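You operate a simulated robot arm through the tools that you are given. There is no shell and no other tool. Be economical: measure what you need, move in short steps, check, and stop when the job is done.

You run a simulated robot arm. Do the job below in one go: nothing can be reset, and whatever is moved stays where it is left.

JOB
Count the yellow notes; put them back if there are 100, otherwise in the SHORT rack.
Fine: at counter 24; switch the small note counter off after.

It is judged by the outcome, as a careful person would: the job done as asked, and still so three seconds after it is handed in. It fails if anything else is knocked over, pushed out of place, dropped, spilled or broken.

ROBOT AND FRAMES
A 7-joint arm with a two-finger parallel gripper, hanging from a carriage that runs on a rail from [1322, 43] to [-957, -31] (x, y) and turns from -416 to 271 degrees about z. Base frame: it is fixed where the carriage stands at the start and does not move with it; the origin is on the floor, on the carriage's upright axis, x ahead of it, y to its left, z up. Readings come in mm, degrees, newtons and seconds.
With the tool pointing down near the work surface it reaches from about 100 to 560 mm from the robot's upright axis, wherever it stands. Its first joint turns from -166.0 to 166.0 degrees. Places, roughly: green start key [300, -300, 800]; slot of the red rack [200, -200, 800]; slot of the small note counter [400, -200, 800]; small note counter [400, -300, 800]; small note counter switch [500, -300, 800]. Payload 3.91 kg.
The tool frame sits at the grasp point between the pads (the TCP): z along the fingers, y along the line on which they close. The tips reach 30 mm beyond it. Largest opening 110 mm; finger width 20, thickness 10; the body of the gripper, 48 by 112 mm, starts 55 mm behind the TCP.
Orientation is told as [roll, pitch, yaw] about the base's x, y, z axes, in that order, counted from this pose: with the fingers straight down and closing along the base's y, the tool's x points along the base's -x, its y along +y and its z along -z.

CONTROLS
- The arm moves only by the tool step_arm. Its argument "rows" is a list of rows, each an object (a shift or turn left out is 0, a gripper value left out holds the last) with "offset": the shift along the base's x, y, z in units of 150 mm (1.0 is 150 mm), a list of three; "rot": the turn, a rotation vector about the base's x, y, z in units of 90 degrees (1.0 is 90 degrees), a list of three; "grip": the opening in per cent of the stroke, from 0 (shut) to 100 (fully open). In form: [{"offset": [x, y, z], "rot": [rx, ry, rz], "grip": grip}, ...]. A call has 1 to 10 rows; each row is the pose to reach, as a shift and turn from the pose commanded when the call began. A call with a number of a shift or a turn outside -1 to 1 is refused whole. Rows are played at 5 a second. More than 50 mm and 8.6 degrees between two rows, or a gripper value outside its range, and nothing of the call is played. A pose out of reach is approached as far as the arm can. The call stops where the force on the tool passes 40 N (or 10 N more than at its start, if that is more) or the arm is blocked; 0.2 s more then pass. The fingers move at their own pace (about 108 mm/s each) and stop on an object; they squeeze with about 23 N. The grip force told is the motor's: it shows also when the fingers shut on nothing. Time passes only in rows, and 0.2 s behind the last, so rows that repeat a pose let the fingers close. It gives the time, the measured TCP pose, the force on the tool (base axes), the opening and the grip force at its end, in the units of the frame above (readings bear some noise), with the torque about the TCP (base axes, N m) and any sound that the robot's microphone picked up, and new pictures: "views" is both (left out), scene, wrist or none.
- Cameras (640 x 400 px; columns grow to the right, rows downward): "scene" is now at [195.6, -59.1, 1705.8]; the picture's right is [-1.00, 0.03, 0.00], its down [0.02, 0.87, -0.49] and it looks along [-0.01, -0.49, -0.87] (base axes); focal length 264 px, centre (320, 200). "wrist" rides on the gripper at [72, 17, -103] in the tool frame; the picture's right is [-0.23, 0.97, 0.00], its down [-0.76, -0.18, -0.62] and it looks along [-0.61, -0.14, 0.78] (tool axes); focal length 222 px, centre (320, 200). There is no depth. A picture from a camera that has moved, and an enlarged one, comes with that camera's place and axes in the base frame and with its lens. The place of the scene camera against the robot may be out by one fixed shift of up to 12 mm in any direction.
- lift_body(by): slides the trunk up (or, below 0, down) by that many mm; the arm and the scene camera ride with it, the base frame stays. It gives what a move gives, with no picture.
- steer(legs): drives the robot by 1 to 6 legs, each [ahead, left, turn to the left] in mm, mm and degrees, along the robot's own axes; the way and the turn of a leg run together, so that a leg with both is an arc; at most 1500 mm and 180 degrees a leg. The arm and the cameras ride along, it lands a little off, and it stops where it bumps. It keeps to its track: a leg is cut to what the track allows. It gives what a move gives, and a new picture of the scene camera.
- head_to(pan, tilt): turns the head with the scene camera to pan (to the left, within 155 degrees either way) and tilt (down, from -29 to 69), counted from straight ahead of the robot. It gives what a move gives, and a new picture of the scene camera.
- zoom(camera, box): a new picture of the part [left, top, right, bottom] of that camera's present view, enlarged. The clock stands still meanwhile.
- finish_job(): hands the job in; it is judged then, once.

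Work in short steps. Places have to be worked out from the pictures, the camera data and where the tool is seen: move nearer, look again, correct. Check each grasp and each placing, and mend what went wrong. You have 120 turns and 260 pictures in all, those below and enlarged ones among them. Open the gripper and draw the arm clear of the work before you hand the job in, unless the task says otherwise; then end with one line.

The tools are called after "Emit:" by a JSON object that holds its "op" and its "data". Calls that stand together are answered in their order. step_arm: Moves the arm, as the interface text tells. Its arguments: {"type":"object","properties":{"rows":{"type":"array","items":{"type":"object","properties":{"offset":{"type":"array","items":{"type":"number"}},"rot":{"type":"array","items":{"type":"number"}},"grip":{"type":"number"}}}},"views":{"type":"string","enum":["both","scene","wrist","none"]}},"required":["rows"]} The other tools are called the same way: lift_body (by) slides the trunk up or down; steer (legs) drives the base; head_to (pan, tilt) turns the head that bears the scene camera; zoom (camera, box) takes an enlarged picture of a part of a camera's view; finish_job () hands the job in.

At the start:

```text
time: 0.0
position: [242.1, -487.4, 1163.0]
ee_rot: [-0.1, 0.0, 0.1]
force: [-0.4, 0.2, 0.4]
moment: [0.0, 0.02, 0.02]
opening: 110.3
finger_force: 0.1
trunk travel left (down, up): [-400.0, 180.0]
robot x, y, heading: [-0.8, 1.0, -0.1]
head pan, tilt: [-91.5, 60.6]
```

scene: 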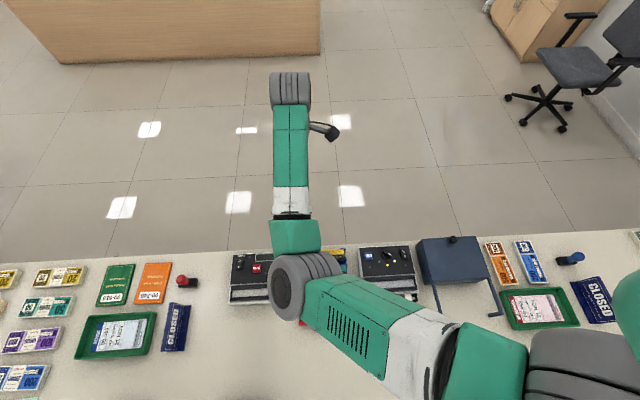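
wrist: 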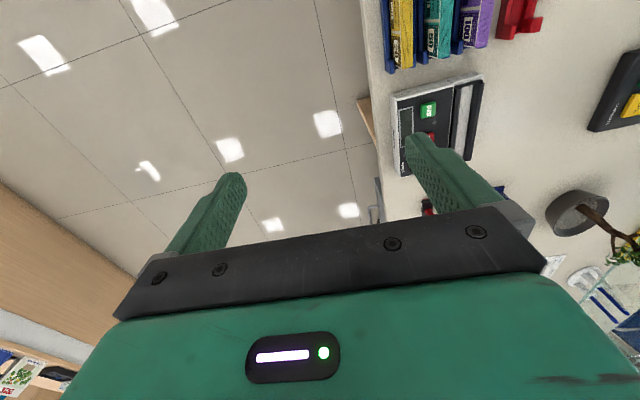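

The scene shows a counter with several devices, partly hidden by the arm. I'll enlarge both views to identify things.

Emit:
{"op": "zoom", "data": {"camera": "wrist", "box": [360, 0, 640, 200]}}

Emit:
{"op": "zoom", "data": {"camera": "scene", "box": [200, 220, 520, 400]}}

Emit:
{"op": "zoom", "data": {"camera": "scene", "box": [0, 230, 240, 400]}}

```text
2.00 times, centred on (500, 100) of wrist
camera zoom: at [169.7, -469.8, 1265.8], right [0.23, 0.97, 0.0], down [0.76, -0.18, 0.62], along [0.61, -0.14, -0.78], focal length 444 px, centre (-40, 400)
```

zoom: 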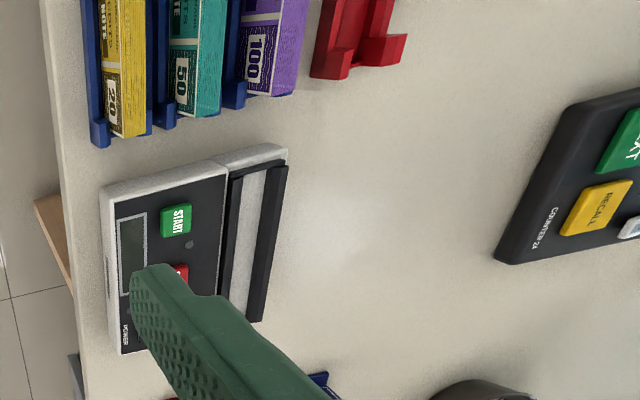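

```text
2.00 times, centred on (360, 310) of scene
camera zoom: at [195.6, -59.1, 1705.8], right [-1.0, 0.03, 0.0], down [0.02, 0.87, -0.49], along [-0.01, -0.49, -0.87], focal length 527 px, centre (240, -20)
```

zoom: 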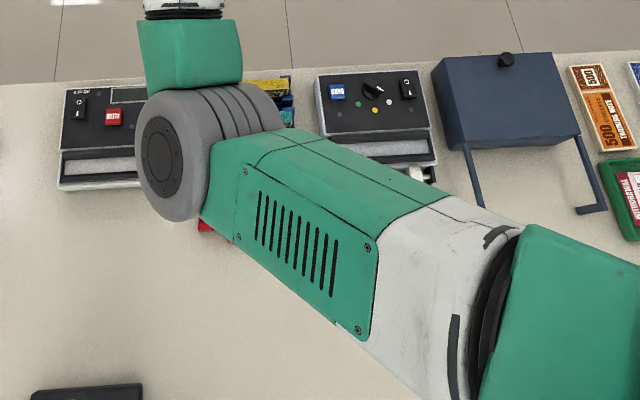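

```text
2.35 times, centred on (120, 315) of scene
camera zoom: at [195.6, -59.1, 1705.8], right [-1.0, 0.03, 0.0], down [0.02, 0.87, -0.49], along [-0.01, -0.49, -0.87], focal length 620 px, centre (791, -71)
```

zoom: 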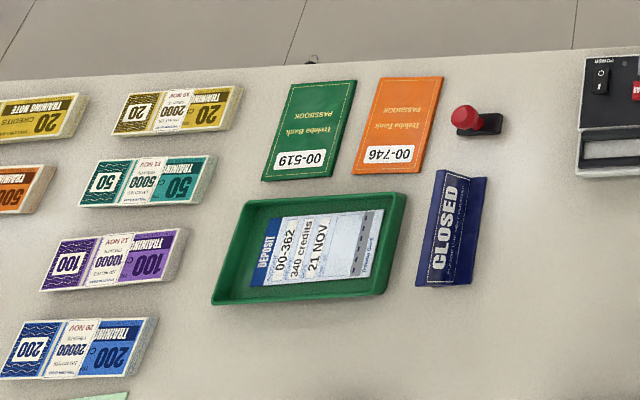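

The yellow 20-notes stand in a blue rack just left of the small counter. I'll move the arm aside (toward -x) to see the work area.

Emit:
{"op": "step_arm", "data": {"rows": [{"offset": [-0.3, 0.1, 0]}, {"offset": [-0.6, 0.2, 0]}, {"offset": [-0.9, 0.3, 0]}, {"offset": [-1, 0.4, 0]}], "views": "none"}}

Emit:
{"op": "step_arm", "data": {"rows": [{"offset": [-0.3, 0.1, 0]}, {"offset": [-0.6, 0.2, 0]}, {"offset": [-0.9, 0.3, 0]}, {"offset": [-1, 0.4, 0]}], "views": "both"}}

```text
time: 1.0
position: [92.4, -426.2, 1163.1]
ee_rot: [0.1, 0.0, 0.1]
force: [0.2, -0.4, 0.8]
moment: [0.03, 0.0, 0.02]
opening: 109.9
finger_force: 0.0
trunk travel left (down, up): [-400.0, 180.0]
robot x, y, heading: [-3.2, 1.7, -0.1]
head pan, tilt: [-91.5, 60.6]
```

```text
time: 2.0
position: [-57.2, -366.7, 1161.8]
ee_rot: [0.0, 0.0, 0.1]
force: [0.4, 0.0, 0.0]
moment: [0.01, -0.02, 0.01]
opening: 109.9
finger_force: 0.1
trunk travel left (down, up): [-400.0, 180.0]
robot x, y, heading: [-2.0, -1.8, -0.0]
head pan, tilt: [-91.5, 60.6]
camera scene: at [195.6, -59.2, 1705.8], right [-1.0, 0.03, 0.0], down [0.02, 0.87, -0.49], along [-0.01, -0.49, -0.87], focal length 264 px, centre (320, 200)
camera wrist: at [-130.2, -349.9, 1265.3], right [0.23, 0.97, 0.0], down [0.76, -0.18, 0.62], along [0.61, -0.14, -0.78], focal length 222 px, centre (320, 200)
```

scene: 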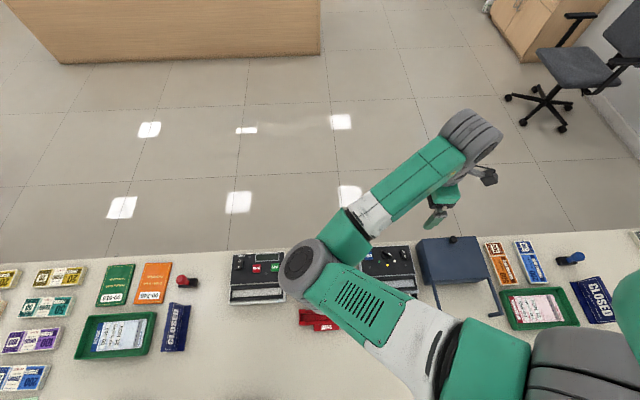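
wrist: 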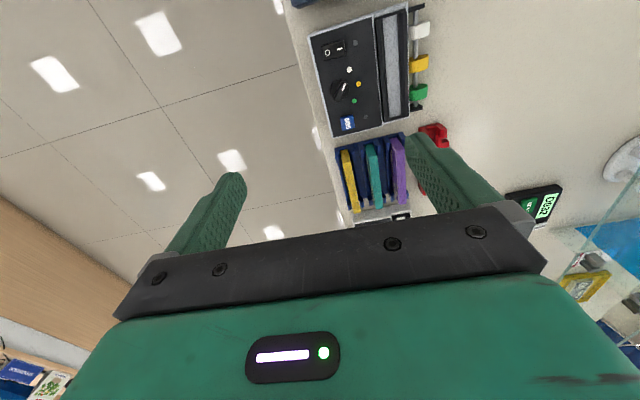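

The elbow still hides the rack; I go further aside.

Emit:
{"op": "step_arm", "data": {"rows": [{"offset": [-0.3, 0.1, 0]}, {"offset": [-0.6, 0.2, 0]}, {"offset": [-0.9, 0.3, 0]}, {"offset": [-1, 0.4, 0]}], "views": "none"}}

Emit:
{"op": "step_arm", "data": {"rows": [{"offset": [-0.3, 0.1, 0]}, {"offset": [-0.6, 0.2, 0]}, {"offset": [-0.9, 0.3, 0]}, {"offset": [-1, 0.4, 0]}], "views": "none"}}

Emit:
{"op": "zoom", "data": {"camera": "scene", "box": [210, 220, 450, 370]}}

Emit:
{"op": "zoom", "data": {"camera": "scene", "box": [0, 0, 640, 400]}}

```text
time: 3.0
position: [-204.2, -311.6, 1158.8]
ee_rot: [-0.1, 0.1, -0.1]
force: [-0.1, -1.3, 0.2]
moment: [0.02, -0.01, -0.01]
opening: 109.8
finger_force: 0.0
out of reach, approached as far as the arm can: row 4
trunk travel left (down, up): [-400.0, 180.0]
robot x, y, heading: [2.8, 5.0, 0.0]
head pan, tilt: [-91.5, 60.6]
```

```text
time: 4.0
position: [-359.1, -285.9, 1117.5]
ee_rot: [-0.1, 0.2, -0.3]
force: [0.0, -0.7, 0.2]
moment: [0.0, 0.01, -0.02]
opening: 110.1
finger_force: 0.1
out of reach, approached as far as the arm can: row 1, 2, 3, 4
trunk travel left (down, up): [-400.0, 180.0]
robot x, y, heading: [-0.2, -0.9, -0.2]
head pan, tilt: [-91.5, 60.6]
```

```text
2.67 times, centred on (330, 295) of scene
camera zoom: at [195.7, -59.2, 1705.8], right [-1.0, 0.03, 0.0], down [0.02, 0.87, -0.49], along [-0.01, -0.49, -0.87], focal length 703 px, centre (293, -53)
```

zoom: 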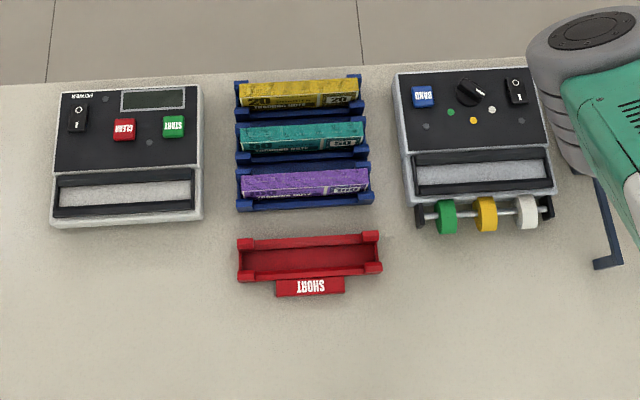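

```text
1.00 times, centred on (320, 200) of scene (not enlarged: the box is as wide or as high as the picture)
camera zoom: at [195.7, -59.2, 1705.8], right [-1.0, 0.03, 0.0], down [0.02, 0.87, -0.49], along [-0.01, -0.49, -0.87], focal length 264 px, centre (320, 200)
```

zoom: 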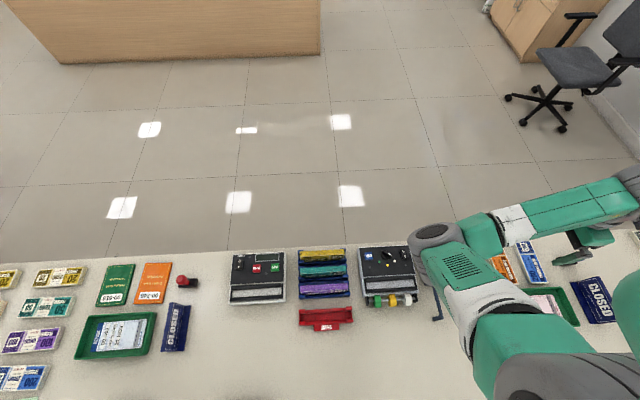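

Now clear: yellow in the first blue slot (~[181,-343]), SHORT rack (~[175,-148]), small counter on the left. I enlarge for details of the counter, then go back for a wrist look.

Emit:
{"op": "zoom", "data": {"camera": "scene", "box": [222, 240, 302, 310]}}

Emit:
{"op": "step_arm", "data": {"rows": [{"offset": [0.3, -0.1, 0.2]}, {"offset": [0.6, -0.2, 0.3]}, {"offset": [0.9, -0.3, 0.3]}, {"offset": [1, -0.3, 0.3]}], "views": "none"}}

Emit:
{"op": "step_arm", "data": {"rows": [{"offset": [0.3, 0, 0]}, {"offset": [0.6, 0, 0]}, {"offset": [0.9, 0, 0]}, {"offset": [1, 0, 0]}], "views": "none"}}

```text
5.71 times, centred on (262, 275) of scene
camera zoom: at [195.7, -59.2, 1705.8], right [-1.0, 0.03, 0.0], down [0.02, 0.87, -0.49], along [-0.01, -0.49, -0.87], focal length 1507 px, centre (651, -229)
```

zoom: 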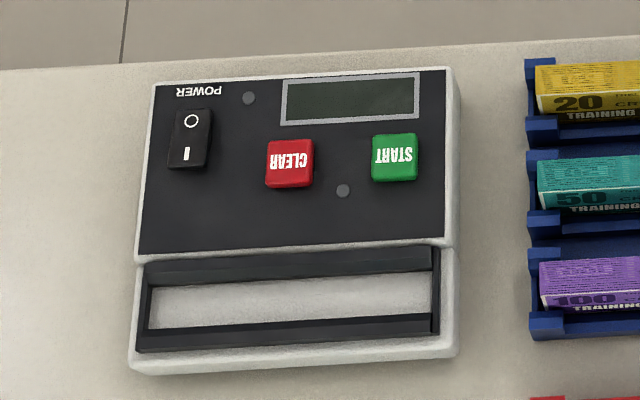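

```text
refused: row 1 steps farther than a row can; nothing moved
```

```text
time: 5.0
position: [-207.6, -286.1, 1117.8]
ee_rot: [0.1, 0.0, 0.1]
force: [0.1, 1.4, 0.2]
moment: [-0.02, 0.01, -0.01]
opening: 109.9
finger_force: 0.0
trunk travel left (down, up): [-400.0, 180.0]
robot x, y, heading: [0.1, 1.2, -0.1]
head pan, tilt: [-91.5, 60.6]
```

The small counter looks off (no lights): it will need switching on. Moving on for a wrist look at the rack.

Emit:
{"op": "step_arm", "data": {"rows": [{"offset": [0.3, 0, 0]}, {"offset": [0.6, 0, 0]}, {"offset": [0.9, 0, 0]}, {"offset": [1, 0, 0]}], "views": "none"}}

Emit:
{"op": "step_arm", "data": {"rows": [{"offset": [0.3, 0, -0.1]}, {"offset": [0.5, 0, -0.3]}, {"offset": [0.5, 0, -0.6]}, {"offset": [0.5, 0, -0.6]}], "views": "both"}}

```text
time: 6.0
position: [-56.7, -289.2, 1116.3]
ee_rot: [0.0, 0.0, 0.0]
force: [0.6, -0.5, 0.3]
moment: [0.0, 0.01, 0.0]
opening: 110.0
finger_force: 0.0
trunk travel left (down, up): [-400.0, 180.0]
robot x, y, heading: [2.5, -0.1, 0.0]
head pan, tilt: [-91.5, 60.6]
```

```text
time: 7.0
position: [16.7, -288.5, 1026.8]
ee_rot: [0.0, 0.0, 0.0]
force: [0.0, -0.5, 0.4]
moment: [-0.02, -0.03, -0.02]
opening: 109.9
finger_force: 0.1
trunk travel left (down, up): [-400.0, 180.0]
robot x, y, heading: [1.3, -2.7, 0.2]
head pan, tilt: [-91.5, 60.6]
camera scene: at [195.6, -59.1, 1705.8], right [-1.0, 0.03, 0.0], down [0.02, 0.87, -0.49], along [-0.01, -0.49, -0.87], focal length 264 px, centre (320, 200)
camera wrist: at [-56.1, -271.9, 1128.3], right [0.23, 0.97, 0.0], down [0.76, -0.18, 0.62], along [0.61, -0.14, -0.78], focal length 222 px, centre (320, 200)
```

scene: 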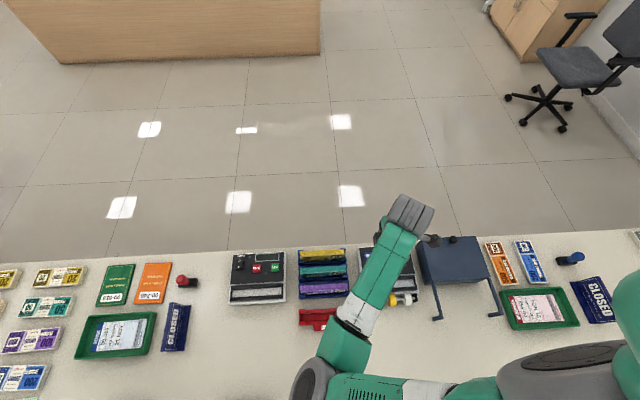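
wrist: 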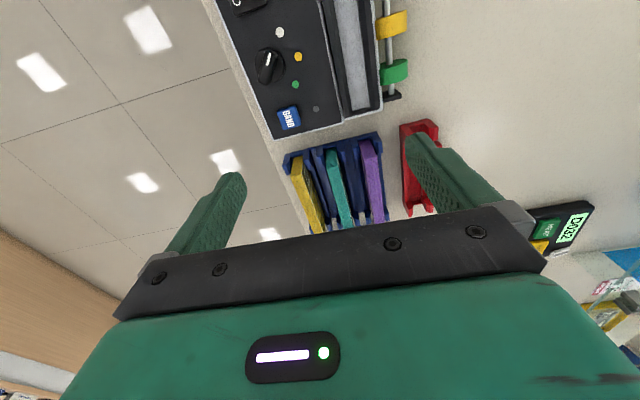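

Enlarge the rack in the wrist view.

Emit:
{"op": "zoom", "data": {"camera": "wrist", "box": [260, 110, 460, 235]}}

Emit:
{"op": "zoom", "data": {"camera": "scene", "box": [285, 240, 365, 290]}}

```text
3.20 times, centred on (360, 172) of wrist
camera zoom: at [-56.1, -271.9, 1128.3], right [0.23, 0.97, 0.0], down [0.76, -0.18, 0.62], along [0.61, -0.14, -0.78], focal length 711 px, centre (192, 288)
```

zoom: 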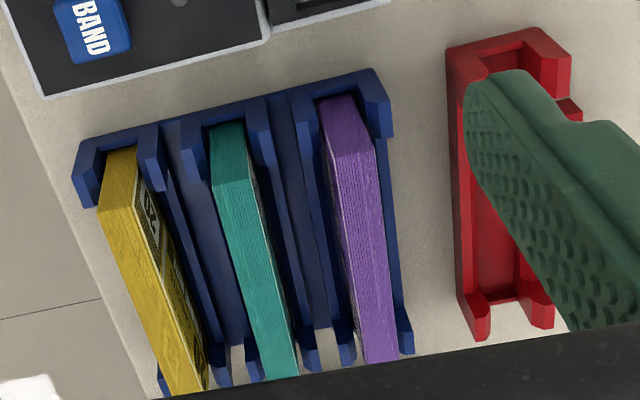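

```text
8.00 times, centred on (325, 265) of scene
camera zoom: at [195.6, -59.1, 1705.8], right [-1.0, 0.03, 0.0], down [0.02, 0.87, -0.49], along [-0.01, -0.49, -0.87], focal length 2110 px, centre (280, -320)
```

zoom: 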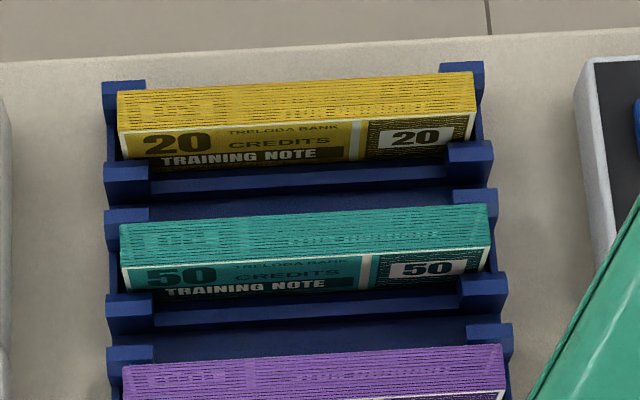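

The stacks stand on edge; yellow top centre ≈ [183,-346..-355,~800]. The switch at x≈467 is at the reach limit, so I'd drive the carriage +x; first I look ahead for obstacles.

Emit:
{"op": "head_to", "data": {"pan": -30, "tilt": 45}}

Emit:
{"op": "head_to", "data": {"pan": 40, "tilt": 45}}

```text
time: 8.3
position: [15.7, -289.3, 1027.0]
ee_rot: [0.0, 0.0, 0.1]
force: [0.0, 0.0, -0.4]
moment: [-0.02, 0.01, -0.03]
opening: 110.2
finger_force: 0.1
trunk travel left (down, up): [-400.0, 180.0]
robot x, y, heading: [-1.7, 1.3, -0.1]
head pan, tilt: [-30.0, 45.0]
camera scene: at [267.7, -33.9, 1726.0], right [-0.5, -0.87, 0.0], down [-0.61, 0.35, -0.71], along [0.61, -0.35, -0.71], focal length 264 px, centre (320, 200)
```

scene: 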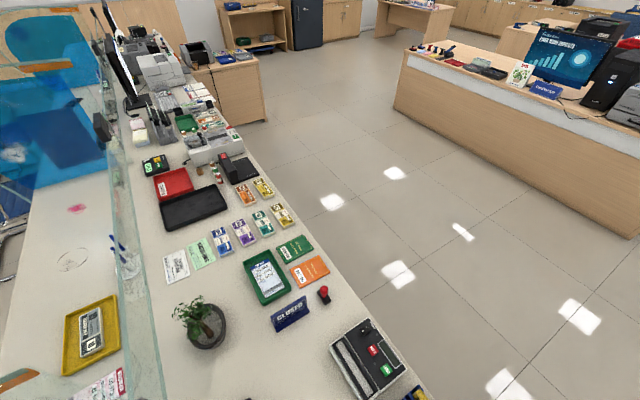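

```text
time: 9.7
position: [15.9, -288.9, 1025.0]
ee_rot: [0.0, 0.0, 0.0]
force: [0.9, -0.5, 0.8]
moment: [-0.03, 0.02, 0.0]
opening: 109.8
finger_force: 0.0
trunk travel left (down, up): [-400.0, 180.0]
robot x, y, heading: [0.3, -0.5, -0.1]
head pan, tilt: [40.0, 45.0]
camera scene: at [259.6, 59.0, 1726.0], right [0.64, -0.77, 0.0], down [-0.54, -0.45, -0.71], along [0.54, 0.45, -0.71], focal length 264 px, centre (320, 200)
```

scene: 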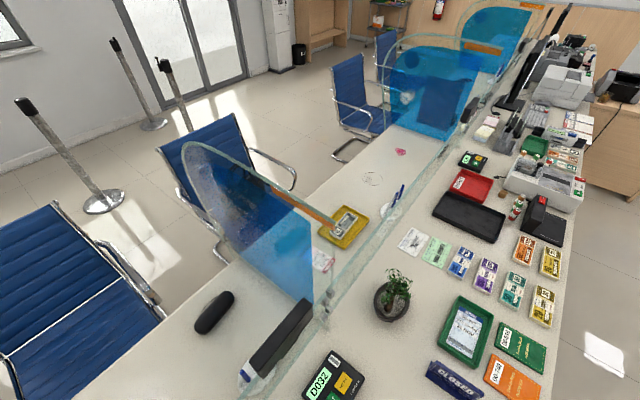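

The glass partition is around y≈+280 and objects on the counter are low; the tool at z≈1025 clears them. Turn head back and drive 280 mm ahead.

Emit:
{"op": "head_to", "data": {"pan": -91.5, "tilt": 60.6}}

Emit:
{"op": "steer", "data": {"legs": [[280, 9, 0]]}}

```text
time: 11.9
position: [17.8, -288.2, 1025.4]
ee_rot: [0.0, 0.0, 0.1]
force: [0.4, -0.4, -0.1]
moment: [-0.01, -0.04, -0.01]
opening: 110.4
finger_force: 0.0
trunk travel left (down, up): [-400.0, 180.0]
robot x, y, heading: [-2.1, 3.6, -0.0]
head pan, tilt: [-91.5, 60.6]
camera scene: at [195.6, -59.1, 1705.8], right [-1.0, 0.03, 0.0], down [0.02, 0.87, -0.49], along [-0.01, -0.49, -0.87], focal length 264 px, centre (320, 200)
```

scene: 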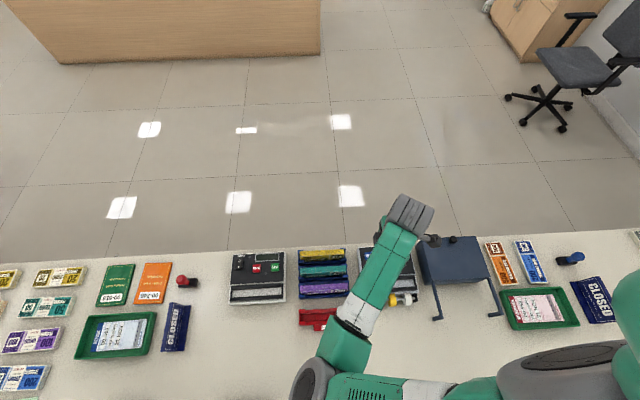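

```text
time: 13.8
position: [295.9, -280.4, 1026.2]
ee_rot: [0.0, 0.0, 0.0]
force: [-0.3, -0.2, 0.1]
moment: [-0.02, 0.0, 0.02]
opening: 110.3
finger_force: 0.0
trunk travel left (down, up): [-400.0, 180.0]
robot x, y, heading: [279.6, 8.9, 0.3]
head pan, tilt: [-91.5, 60.6]
camera scene: at [474.4, -50.1, 1705.8], right [-1.0, 0.03, 0.0], down [0.02, 0.87, -0.49], along [-0.01, -0.49, -0.87], focal length 264 px, centre (320, 200)
```

scene: 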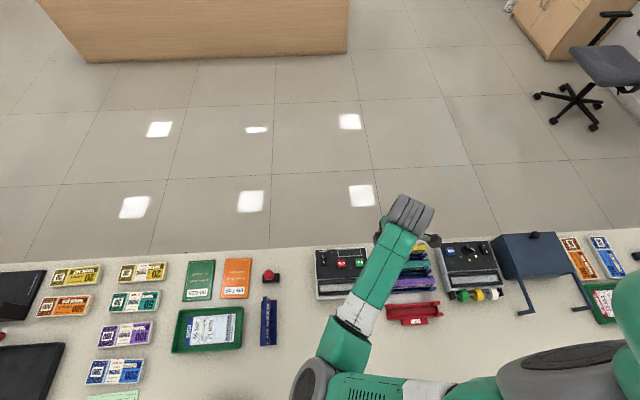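

Carriage at x≈280. The wrist camera should now look at the small counter; I enlarge its view.

Emit:
{"op": "zoom", "data": {"camera": "wrist", "box": [230, 40, 490, 215]}}

Emit:
{"op": "zoom", "data": {"camera": "scene", "box": [305, 230, 385, 305]}}

```text
2.29 times, centred on (360, 128) of wrist
camera zoom: at [222.6, -263.0, 1128.7], right [0.23, 0.97, 0.0], down [0.76, -0.18, 0.62], along [0.61, -0.14, -0.78], focal length 508 px, centre (229, 366)
```

zoom: 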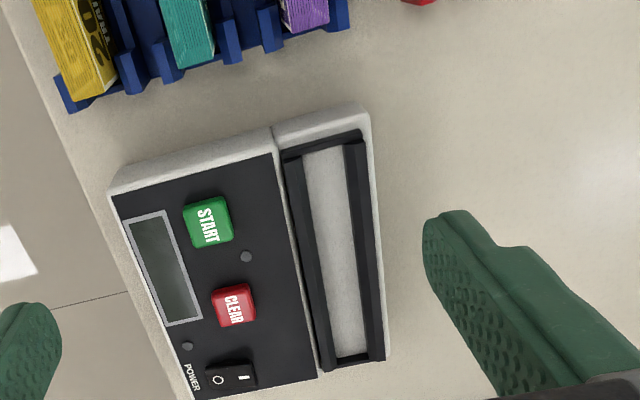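

```text
5.33 times, centred on (345, 268) of scene
camera zoom: at [474.4, -50.1, 1705.8], right [-1.0, 0.03, 0.0], down [0.02, 0.87, -0.49], along [-0.01, -0.49, -0.87], focal length 1406 px, centre (187, -160)
```

zoom: 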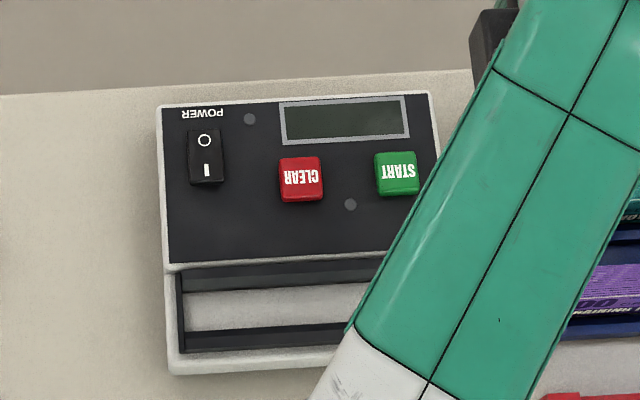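

I shift the tool +100 mm in x for a second line of sight on the switch.

Emit:
{"op": "step_arm", "data": {"rows": [{"offset": [0.3, 0, 0]}, {"offset": [0.6, 0, 0]}, {"offset": [0.667, 0, 0]}, {"offset": [0.667, 0, 0], "grip": 0}, {"offset": [0.667, 0, 0], "grip": 0}, {"offset": [0.667, 0, 0], "grip": 0}], "views": "none"}}

Emit:
{"op": "zoom", "data": {"camera": "wrist", "box": [200, 0, 520, 200]}}

```text
time: 15.2
position: [396.8, -280.1, 1026.5]
ee_rot: [0.0, 0.0, 0.0]
force: [-0.2, 0.1, -0.4]
moment: [0.01, 0.01, 0.01]
opening: 0.1
finger_force: 23.3
trunk travel left (down, up): [-400.0, 180.0]
robot x, y, heading: [279.2, 9.8, -0.1]
head pan, tilt: [-91.5, 60.6]
```

```text
2.00 times, centred on (360, 100) of wrist
camera zoom: at [323.9, -263.5, 1129.1], right [0.23, 0.97, 0.0], down [0.76, -0.18, 0.62], along [0.61, -0.14, -0.78], focal length 444 px, centre (240, 400)
```

zoom: 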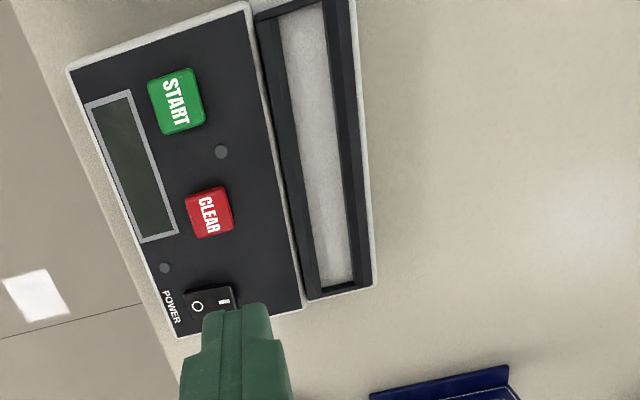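

Triangulated: START ≈[340,-302,838], CLEAR ≈[400,-299,838], rocker ≈[458,-316,838] with its I end at y≈-305. I move closed fingers to above the I end.

Emit:
{"op": "step_arm", "data": {"rows": [{"offset": [0.3, -0.1, 0]}, {"offset": [0.407, -0.16, -0.2]}, {"offset": [0.407, -0.16, -0.5]}, {"offset": [0.407, -0.16, -0.75]}, {"offset": [0.407, -0.16, -0.95]}, {"offset": [0.407, -0.16, -0.95]}], "views": "none"}}

Emit:
{"op": "zoom", "data": {"camera": "wrist", "box": [160, 20, 480, 220]}}

Emit:
{"op": "zoom", "data": {"camera": "scene", "box": [305, 230, 385, 305]}}

```text
time: 16.6
position: [458.1, -303.9, 882.3]
ee_rot: [0.0, 0.0, 0.0]
force: [-0.4, -0.5, -0.2]
moment: [-0.01, -0.03, -0.02]
opening: 0.0
finger_force: 23.0
trunk travel left (down, up): [-400.0, 180.0]
robot x, y, heading: [280.7, 10.4, 0.0]
head pan, tilt: [-91.5, 60.6]
```

```text
2.00 times, centred on (320, 120) of wrist
camera zoom: at [384.9, -287.7, 985.6], right [0.23, 0.97, 0.0], down [0.76, -0.18, 0.62], along [0.61, -0.14, -0.78], focal length 444 px, centre (320, 360)
```

zoom: 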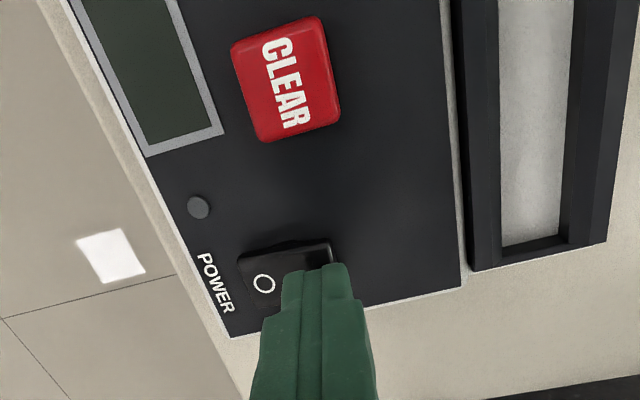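

```text
5.33 times, centred on (345, 268) of scene
camera zoom: at [474.4, -50.1, 1705.8], right [-1.0, 0.03, 0.0], down [0.02, 0.87, -0.49], along [-0.01, -0.49, -0.87], focal length 1406 px, centre (187, -160)
```

zoom: 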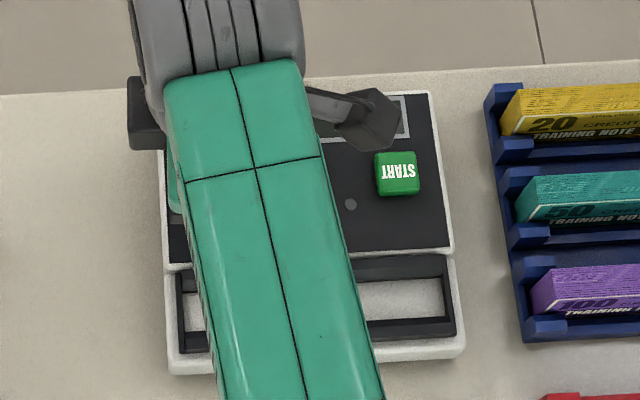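

The tip is over the I end. Pressing down in small steps, with the force guard.

Emit:
{"op": "step_arm", "data": {"rows": [{"offset": [0, 0, -0.03]}, {"offset": [0, 0, -0.05]}, {"offset": [0, 0, -0.07]}, {"offset": [0, 0, -0.09]}], "views": "wrist"}}

```text
time: 17.6
position: [456.7, -302.9, 871.1]
ee_rot: [-0.1, -0.1, -0.1]
force: [-2.5, 11.4, 32.1]
moment: [0.05, -0.02, -0.04]
opening: 0.0
finger_force: 22.5
trunk travel left (down, up): [-400.0, 180.0]
robot x, y, heading: [278.6, 7.1, 0.0]
head pan, tilt: [-91.5, 60.6]
camera wrist: at [384.1, -286.0, 973.8], right [0.23, 0.97, 0.0], down [0.76, -0.18, 0.62], along [0.61, -0.14, -0.78], focal length 222 px, centre (320, 200)
```

wrist: 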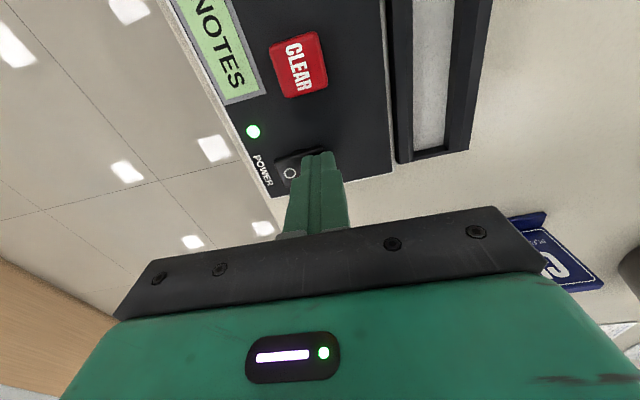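

It is on (green LED, display lit). I raise and move toward above the rack, opening the fingers.

Emit:
{"op": "step_arm", "data": {"rows": [{"offset": [0, 0, 0.3]}, {"offset": [0, 0, 0.6]}, {"offset": [-0.2, 0, 0.8]}, {"offset": [-0.5, 0, 0.8]}, {"offset": [-0.8, -0.0, 0.8], "grip": 45}, {"offset": [-1, -0.0, 0.8], "grip": 45}, {"offset": [-1, -0.0, 0.8], "grip": 45}], "views": "none"}}

Emit:
{"op": "step_arm", "data": {"rows": [{"offset": [-0.3, -0.1, 0]}, {"offset": [-0.6, -0.2, 0]}, {"offset": [-0.8, -0.28, 0]}, {"offset": [-0.82, -0.28, 0]}], "views": "wrist"}}

Emit:
{"op": "zoom", "data": {"camera": "scene", "box": [305, 230, 465, 330]}}

```text
time: 19.2
position: [304.2, -301.6, 989.8]
ee_rot: [0.0, 0.0, -0.1]
force: [0.2, 0.4, -1.3]
moment: [-0.01, 0.02, -0.01]
opening: 49.6
finger_force: 0.0
trunk travel left (down, up): [-400.0, 180.0]
robot x, y, heading: [280.1, 5.8, -0.3]
head pan, tilt: [-91.5, 60.6]
```

```text
time: 20.2
position: [182.2, -346.7, 992.1]
ee_rot: [0.0, 0.0, 0.0]
force: [-0.1, -1.0, -0.7]
moment: [0.0, 0.02, 0.04]
opening: 49.7
finger_force: 0.1
trunk travel left (down, up): [-400.0, 180.0]
robot x, y, heading: [279.2, 7.9, -0.0]
head pan, tilt: [-91.5, 60.6]
camera wrist: at [109.3, -329.8, 1094.1], right [0.23, 0.97, 0.0], down [0.76, -0.18, 0.62], along [0.61, -0.14, -0.78], focal length 222 px, centre (320, 200)
```

wrist: 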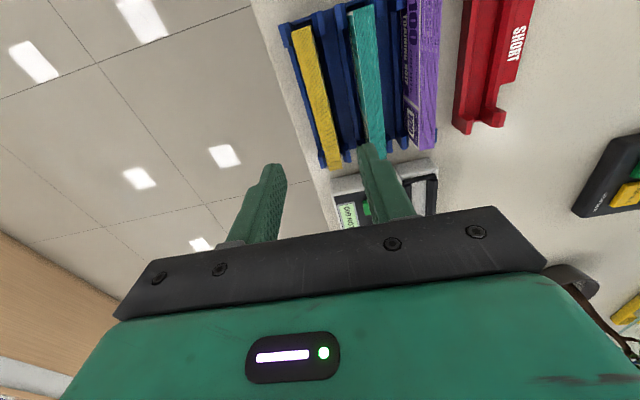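

```text
4.00 times, centred on (385, 280) of scene
camera zoom: at [474.4, -50.1, 1705.8], right [-1.0, 0.03, 0.0], down [0.02, 0.87, -0.49], along [-0.01, -0.49, -0.87], focal length 1055 px, centre (60, -120)
```

zoom: 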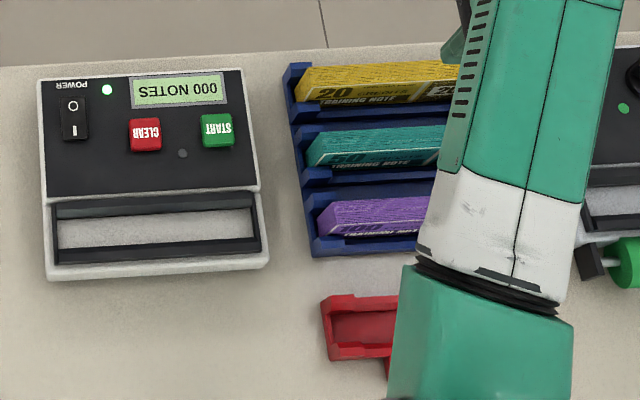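

Display reads 000 NOTES. I enlarge the wrist view to locate the yellow stack.

Emit:
{"op": "zoom", "data": {"camera": "wrist", "box": [240, 0, 480, 180]}}

```text
2.22 times, centred on (360, 90) of wrist
camera zoom: at [109.3, -329.8, 1094.1], right [0.23, 0.97, 0.0], down [0.76, -0.18, 0.62], along [0.61, -0.14, -0.78], focal length 494 px, centre (231, 444)
```

zoom: 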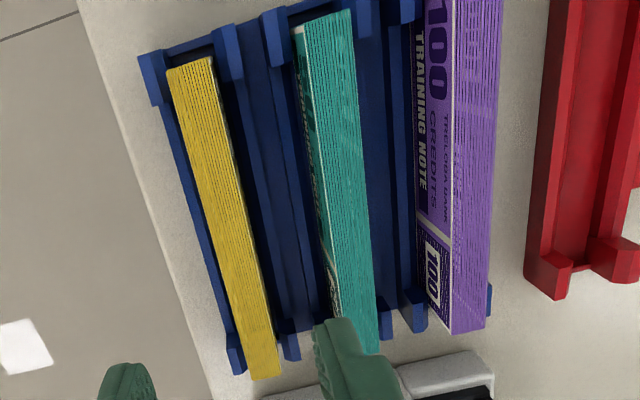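

The yellow stack: top z≈826, x from 111 to 268, y≈-346, ~18 mm thick. I descend over its middle to just above, then check.

Emit:
{"op": "step_arm", "data": {"rows": [{"offset": [0.045, 0.005, -0.25]}, {"offset": [0.045, 0.005, -0.5]}, {"offset": [0.045, 0.005, -0.75]}, {"offset": [0.045, 0.005, -0.85]}, {"offset": [0.045, 0.005, -0.85]}], "views": "both"}}

Emit:
{"op": "zoom", "data": {"camera": "wrist", "box": [200, 40, 440, 220]}}

```text
time: 21.4
position: [191.1, -344.3, 864.1]
ee_rot: [-0.1, 0.0, 0.0]
force: [-0.3, 0.7, 0.7]
moment: [0.02, -0.01, 0.0]
opening: 49.3
finger_force: 0.1
trunk travel left (down, up): [-400.0, 180.0]
robot x, y, heading: [278.0, 12.9, -0.2]
head pan, tilt: [-91.5, 60.6]
camera scene: at [474.5, -50.1, 1705.8], right [-1.0, 0.03, 0.0], down [0.02, 0.87, -0.49], along [-0.01, -0.49, -0.87], focal length 264 px, centre (320, 200)
camera wrist: at [118.0, -328.2, 966.0], right [0.23, 0.97, 0.0], down [0.76, -0.18, 0.62], along [0.61, -0.14, -0.78], focal length 222 px, centre (320, 200)
```

scene: 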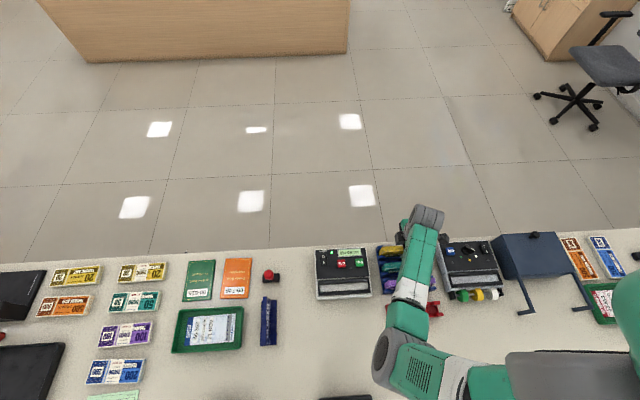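
wrist: 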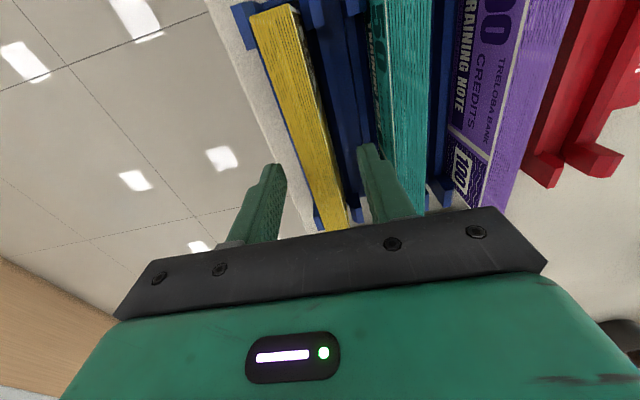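

```text
2.22 times, centred on (320, 130) of wrist
camera zoom: at [118.0, -328.2, 966.0], right [0.23, 0.97, 0.0], down [0.76, -0.18, 0.62], along [0.61, -0.14, -0.78], focal length 494 px, centre (320, 356)
```

zoom: 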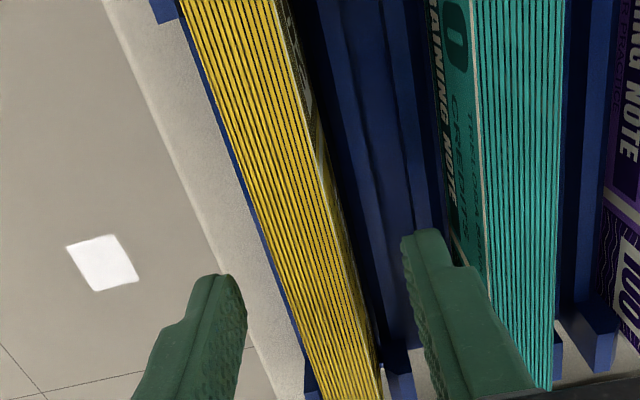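

Stack is between the fingers, ~3 mm off-centre in y. Descend to TCP z≈816 with small y correction.

Emit:
{"op": "step_arm", "data": {"rows": [{"offset": [0, -0.02, -0.1]}, {"offset": [0, -0.02, -0.2]}, {"offset": [0, -0.02, -0.28]}, {"offset": [0, -0.02, -0.32]}, {"offset": [0, -0.02, -0.32]}], "views": "wrist"}}

```text
time: 22.2
position: [189.2, -350.2, 829.8]
ee_rot: [-0.3, 0.1, 0.0]
force: [0.0, 1.0, 19.7]
moment: [0.57, -0.15, -0.04]
opening: 50.5
finger_force: 0.9
trunk travel left (down, up): [-400.0, 180.0]
robot x, y, heading: [278.8, 11.8, -0.1]
head pan, tilt: [-91.5, 60.6]
stopped in row 3: the force on the tool passed its limit at 75 N (the readings are from after the stop); the commanded pose is now the measured one
camera wrist: at [117.7, -333.7, 931.9], right [0.23, 0.97, 0.0], down [0.76, -0.17, 0.62], along [0.61, -0.14, -0.78], focal length 222 px, centre (320, 200)
```

wrist: 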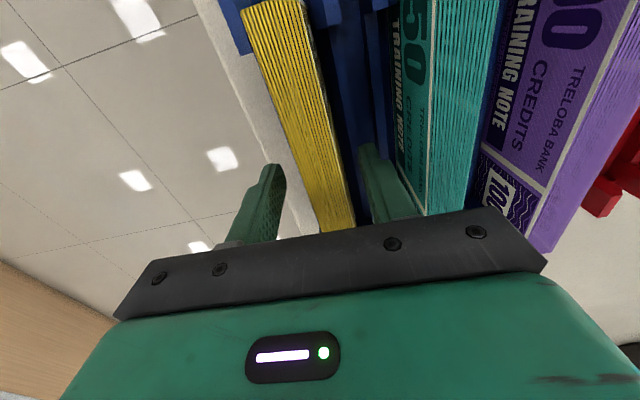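

The +y finger touched the rack rail (tips at z≈800), leaving about 25 mm of stack exposed – enough. I raise 3 mm and close.

Emit:
{"op": "step_arm", "data": {"rows": [{"offset": [0, 0.01, 0.02]}, {"offset": [0, 0.01, 0.02], "grip": 0}, {"offset": [0, 0.01, 0.02], "grip": 0}, {"offset": [0, 0.01, 0.02], "grip": 0}, {"offset": [0, 0.01, 0.02], "grip": 0}], "views": "wrist"}}

```text
time: 23.4
position: [191.2, -345.8, 829.2]
ee_rot: [-0.1, 0.0, 0.1]
force: [0.7, 5.3, -1.9]
moment: [0.14, 0.12, 0.38]
opening: 17.7
finger_force: 23.1
trunk travel left (down, up): [-400.0, 180.0]
robot x, y, heading: [274.4, 8.7, 0.2]
head pan, tilt: [-91.5, 60.6]
camera wrist: at [117.9, -329.7, 933.4], right [0.23, 0.97, 0.0], down [0.76, -0.18, 0.62], along [0.61, -0.14, -0.78], focal length 222 px, centre (320, 200)
```

wrist: 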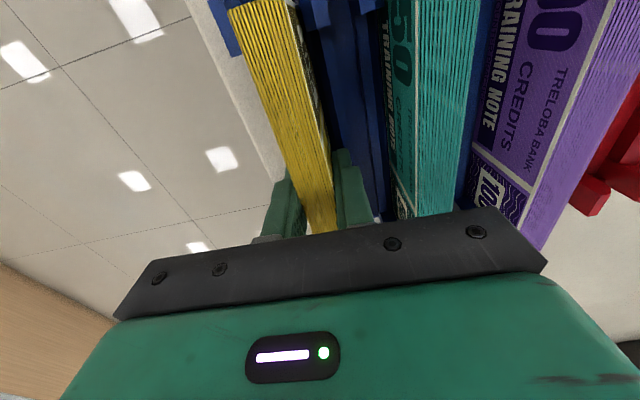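

Gripped (17.7 mm). Lift straight up.

Emit:
{"op": "step_arm", "data": {"rows": [{"offset": [0, 0, 0.1]}, {"offset": [0, 0, 0.25]}, {"offset": [0, 0, 0.5]}, {"offset": [0, 0, 0.75]}, {"offset": [0, 0, 0.95]}, {"offset": [0, 0, 0.95]}], "views": "both"}}

```text
time: 24.8
position: [190.7, -347.7, 973.3]
ee_rot: [-0.2, 0.1, 0.1]
force: [0.4, -0.5, -1.4]
moment: [-0.01, 0.04, -0.02]
opening: 17.6
finger_force: 23.0
trunk travel left (down, up): [-400.0, 180.0]
robot x, y, heading: [280.6, 11.5, 0.1]
head pan, tilt: [-91.5, 60.6]
camera scene: at [474.5, -50.1, 1705.8], right [-1.0, 0.03, 0.0], down [0.02, 0.87, -0.49], along [-0.01, -0.49, -0.87], focal length 264 px, centre (320, 200)
camera wrist: at [117.8, -330.0, 1077.1], right [0.23, 0.97, 0.0], down [0.76, -0.18, 0.62], along [0.61, -0.14, -0.78], focal length 222 px, centre (320, 200)
```

scene: 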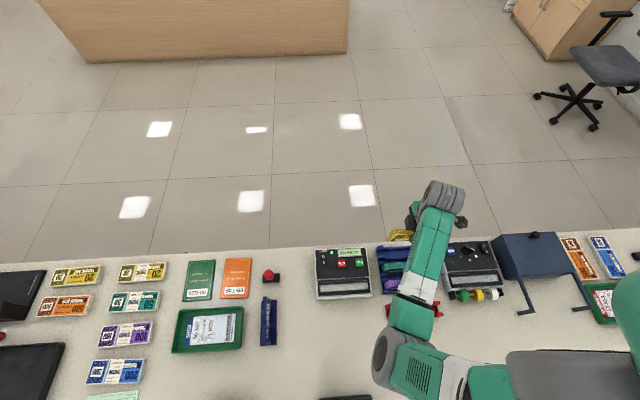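
wrist: 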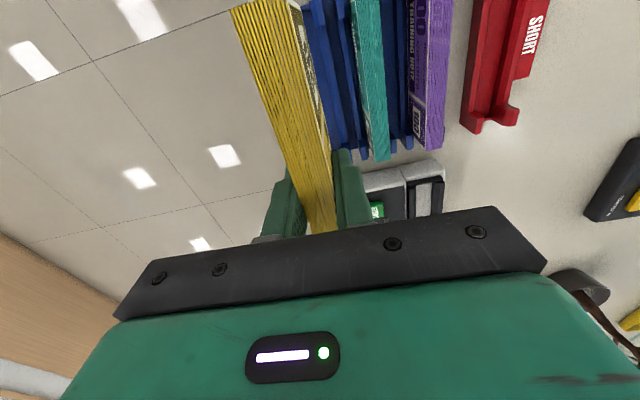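

Stack held. Slot of the small counter: frame x≈316–478, y≈-248…-203, rim z≈831, centre ≈[397,-225]. I carry the stack above it and check alignment.

Emit:
{"op": "step_arm", "data": {"rows": [{"offset": [0.2, 0.1, 0.05]}, {"offset": [0.5, 0.2, 0.1]}, {"offset": [0.75, 0.35, 0.1]}, {"offset": [1.0, 0.5, 0.1]}], "views": "none"}}

Emit:
{"op": "step_arm", "data": {"rows": [{"offset": [0.2, 0.15, 0]}, {"offset": [0.393, 0.3, 0]}, {"offset": [0.393, 0.3, 0]}], "views": "both"}}

Emit:
{"op": "zoom", "data": {"camera": "scene", "box": [300, 230, 396, 310]}}

Emit:
{"op": "zoom", "data": {"camera": "wrist", "box": [200, 0, 520, 230]}}

```text
time: 25.8
position: [338.4, -275.0, 989.9]
ee_rot: [-0.3, 0.1, 0.0]
force: [-0.7, -0.5, -0.8]
moment: [0.0, -0.03, -0.05]
opening: 17.6
finger_force: 23.9
trunk travel left (down, up): [-400.0, 180.0]
robot x, y, heading: [276.5, 11.5, -0.3]
head pan, tilt: [-91.5, 60.6]
```

```text
time: 26.6
position: [399.6, -228.3, 990.6]
ee_rot: [-0.2, 0.1, 0.0]
force: [-0.1, -0.5, -1.9]
moment: [0.02, 0.04, 0.02]
opening: 18.0
finger_force: 23.0
trunk travel left (down, up): [-400.0, 180.0]
robot x, y, heading: [279.8, 4.9, 0.1]
head pan, tilt: [-91.5, 60.6]
camera scene: at [474.5, -49.9, 1705.8], right [-1.0, 0.03, 0.0], down [0.02, 0.87, -0.49], along [-0.01, -0.49, -0.87], focal length 264 px, centre (320, 200)
camera wrist: at [327.6, -211.1, 1093.1], right [0.23, 0.97, 0.0], down [0.76, -0.18, 0.62], along [0.61, -0.14, -0.78], focal length 222 px, centre (320, 200)
```

scene: 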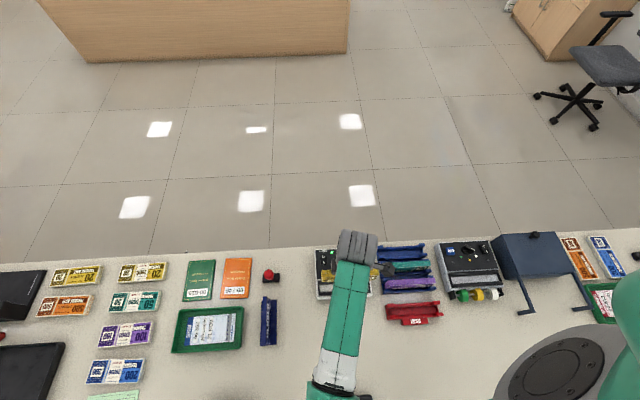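
wrist: 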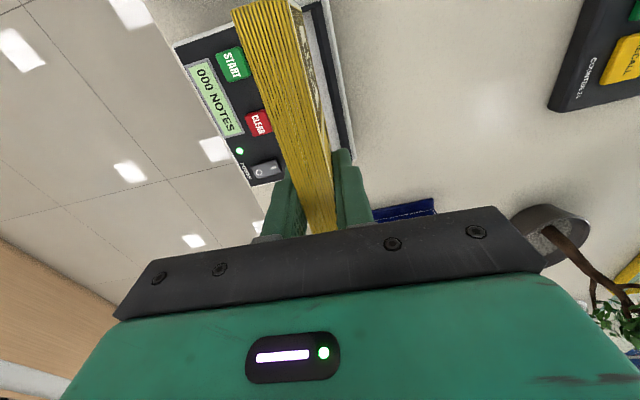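

```text
5.00 times, centred on (348, 270) of scene
camera zoom: at [474.5, -49.9, 1705.8], right [-1.0, 0.03, 0.0], down [0.02, 0.87, -0.49], along [-0.01, -0.49, -0.87], focal length 1319 px, centre (180, -150)
```

zoom: 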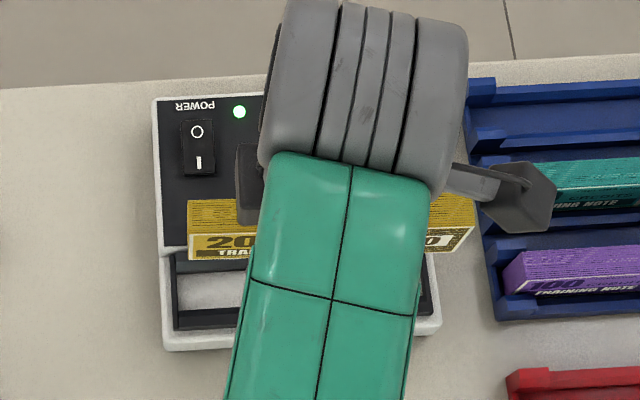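

```text
1.74 times, centred on (360, 115) of wrist
camera zoom: at [327.6, -211.1, 1093.1], right [0.23, 0.97, 0.0], down [0.76, -0.18, 0.62], along [0.61, -0.14, -0.78], focal length 386 px, centre (250, 348)
```

zoom: 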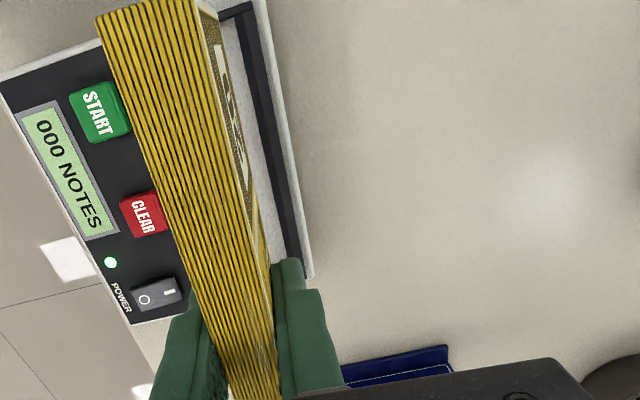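

Both stack ends are visible; the stack centre lies ~4–8 mm to −x of the TCP, bottom ≈75 mm under the TCP. I lower to about 15 mm above the slot with a small shift and compare again.

Emit:
{"op": "step_arm", "data": {"rows": [{"offset": [0.02, 0.02, -0.15]}, {"offset": [0.02, 0.02, -0.3]}, {"offset": [0.02, 0.02, -0.43]}, {"offset": [0.02, 0.02, -0.43]}], "views": "none"}}

Emit:
{"op": "zoom", "data": {"camera": "scene", "box": [310, 240, 374, 304]}}

Emit:
{"op": "zoom", "data": {"camera": "wrist", "box": [200, 0, 440, 180]}}

```text
time: 27.6
position: [404.1, -223.9, 924.6]
ee_rot: [-0.2, 0.1, 0.0]
force: [0.2, 0.9, -0.4]
moment: [0.01, -0.02, 0.0]
opening: 17.7
finger_force: 22.6
trunk travel left (down, up): [-400.0, 180.0]
robot x, y, heading: [278.1, 8.9, 0.3]
head pan, tilt: [-91.5, 60.6]
```

```text
6.25 times, centred on (342, 272) of scene
camera zoom: at [474.5, -50.0, 1705.8], right [-1.0, 0.03, 0.0], down [0.02, 0.87, -0.49], along [-0.01, -0.49, -0.87], focal length 1648 px, centre (182, -250)
```

zoom: 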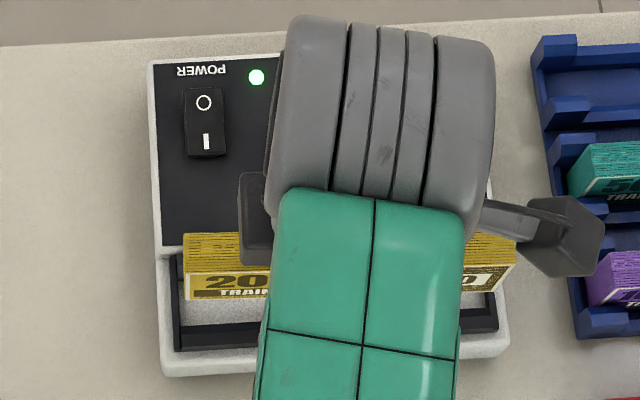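

```text
2.22 times, centred on (320, 90) of wrist
camera zoom: at [331.0, -207.6, 1027.5], right [0.23, 0.97, 0.0], down [0.76, -0.18, 0.62], along [0.61, -0.14, -0.78], focal length 494 px, centre (320, 444)
```

zoom: 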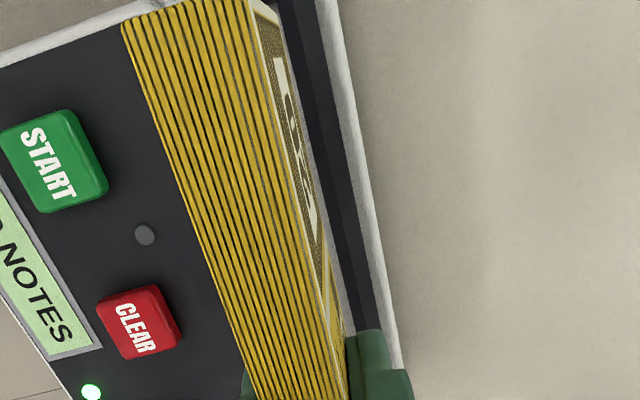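

Nearly aligned. I zoom onto both slot ends for a finer check.

Emit:
{"op": "zoom", "data": {"camera": "scene", "box": [321, 274, 345, 304]}}

Emit:
{"op": "zoom", "data": {"camera": "scene", "box": [352, 274, 376, 304]}}

```text
13.33 times, centred on (333, 289) of scene
camera zoom: at [474.5, -50.0, 1705.8], right [-1.0, 0.03, 0.0], down [0.02, 0.87, -0.49], along [-0.01, -0.49, -0.87], focal length 3516 px, centre (147, -987)
```

zoom: 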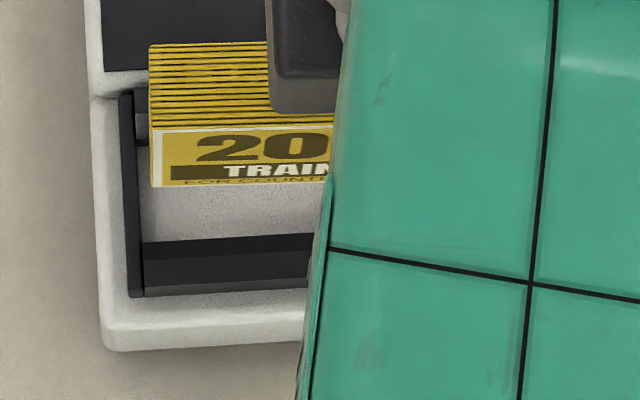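

```text
13.33 times, centred on (364, 289) of scene
camera zoom: at [474.5, -50.0, 1705.8], right [-1.0, 0.03, 0.0], down [0.02, 0.87, -0.49], along [-0.01, -0.49, -0.87], focal length 3516 px, centre (-267, -987)
```

zoom: 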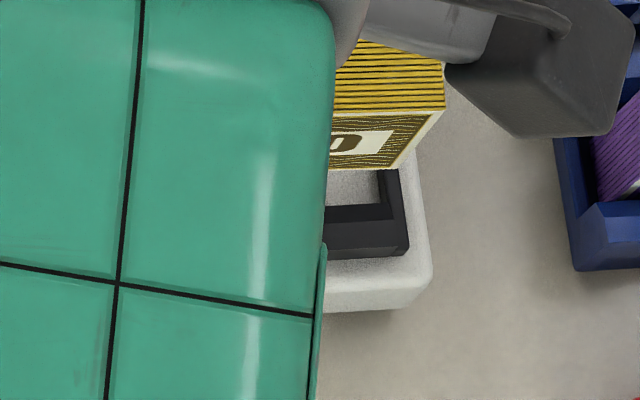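

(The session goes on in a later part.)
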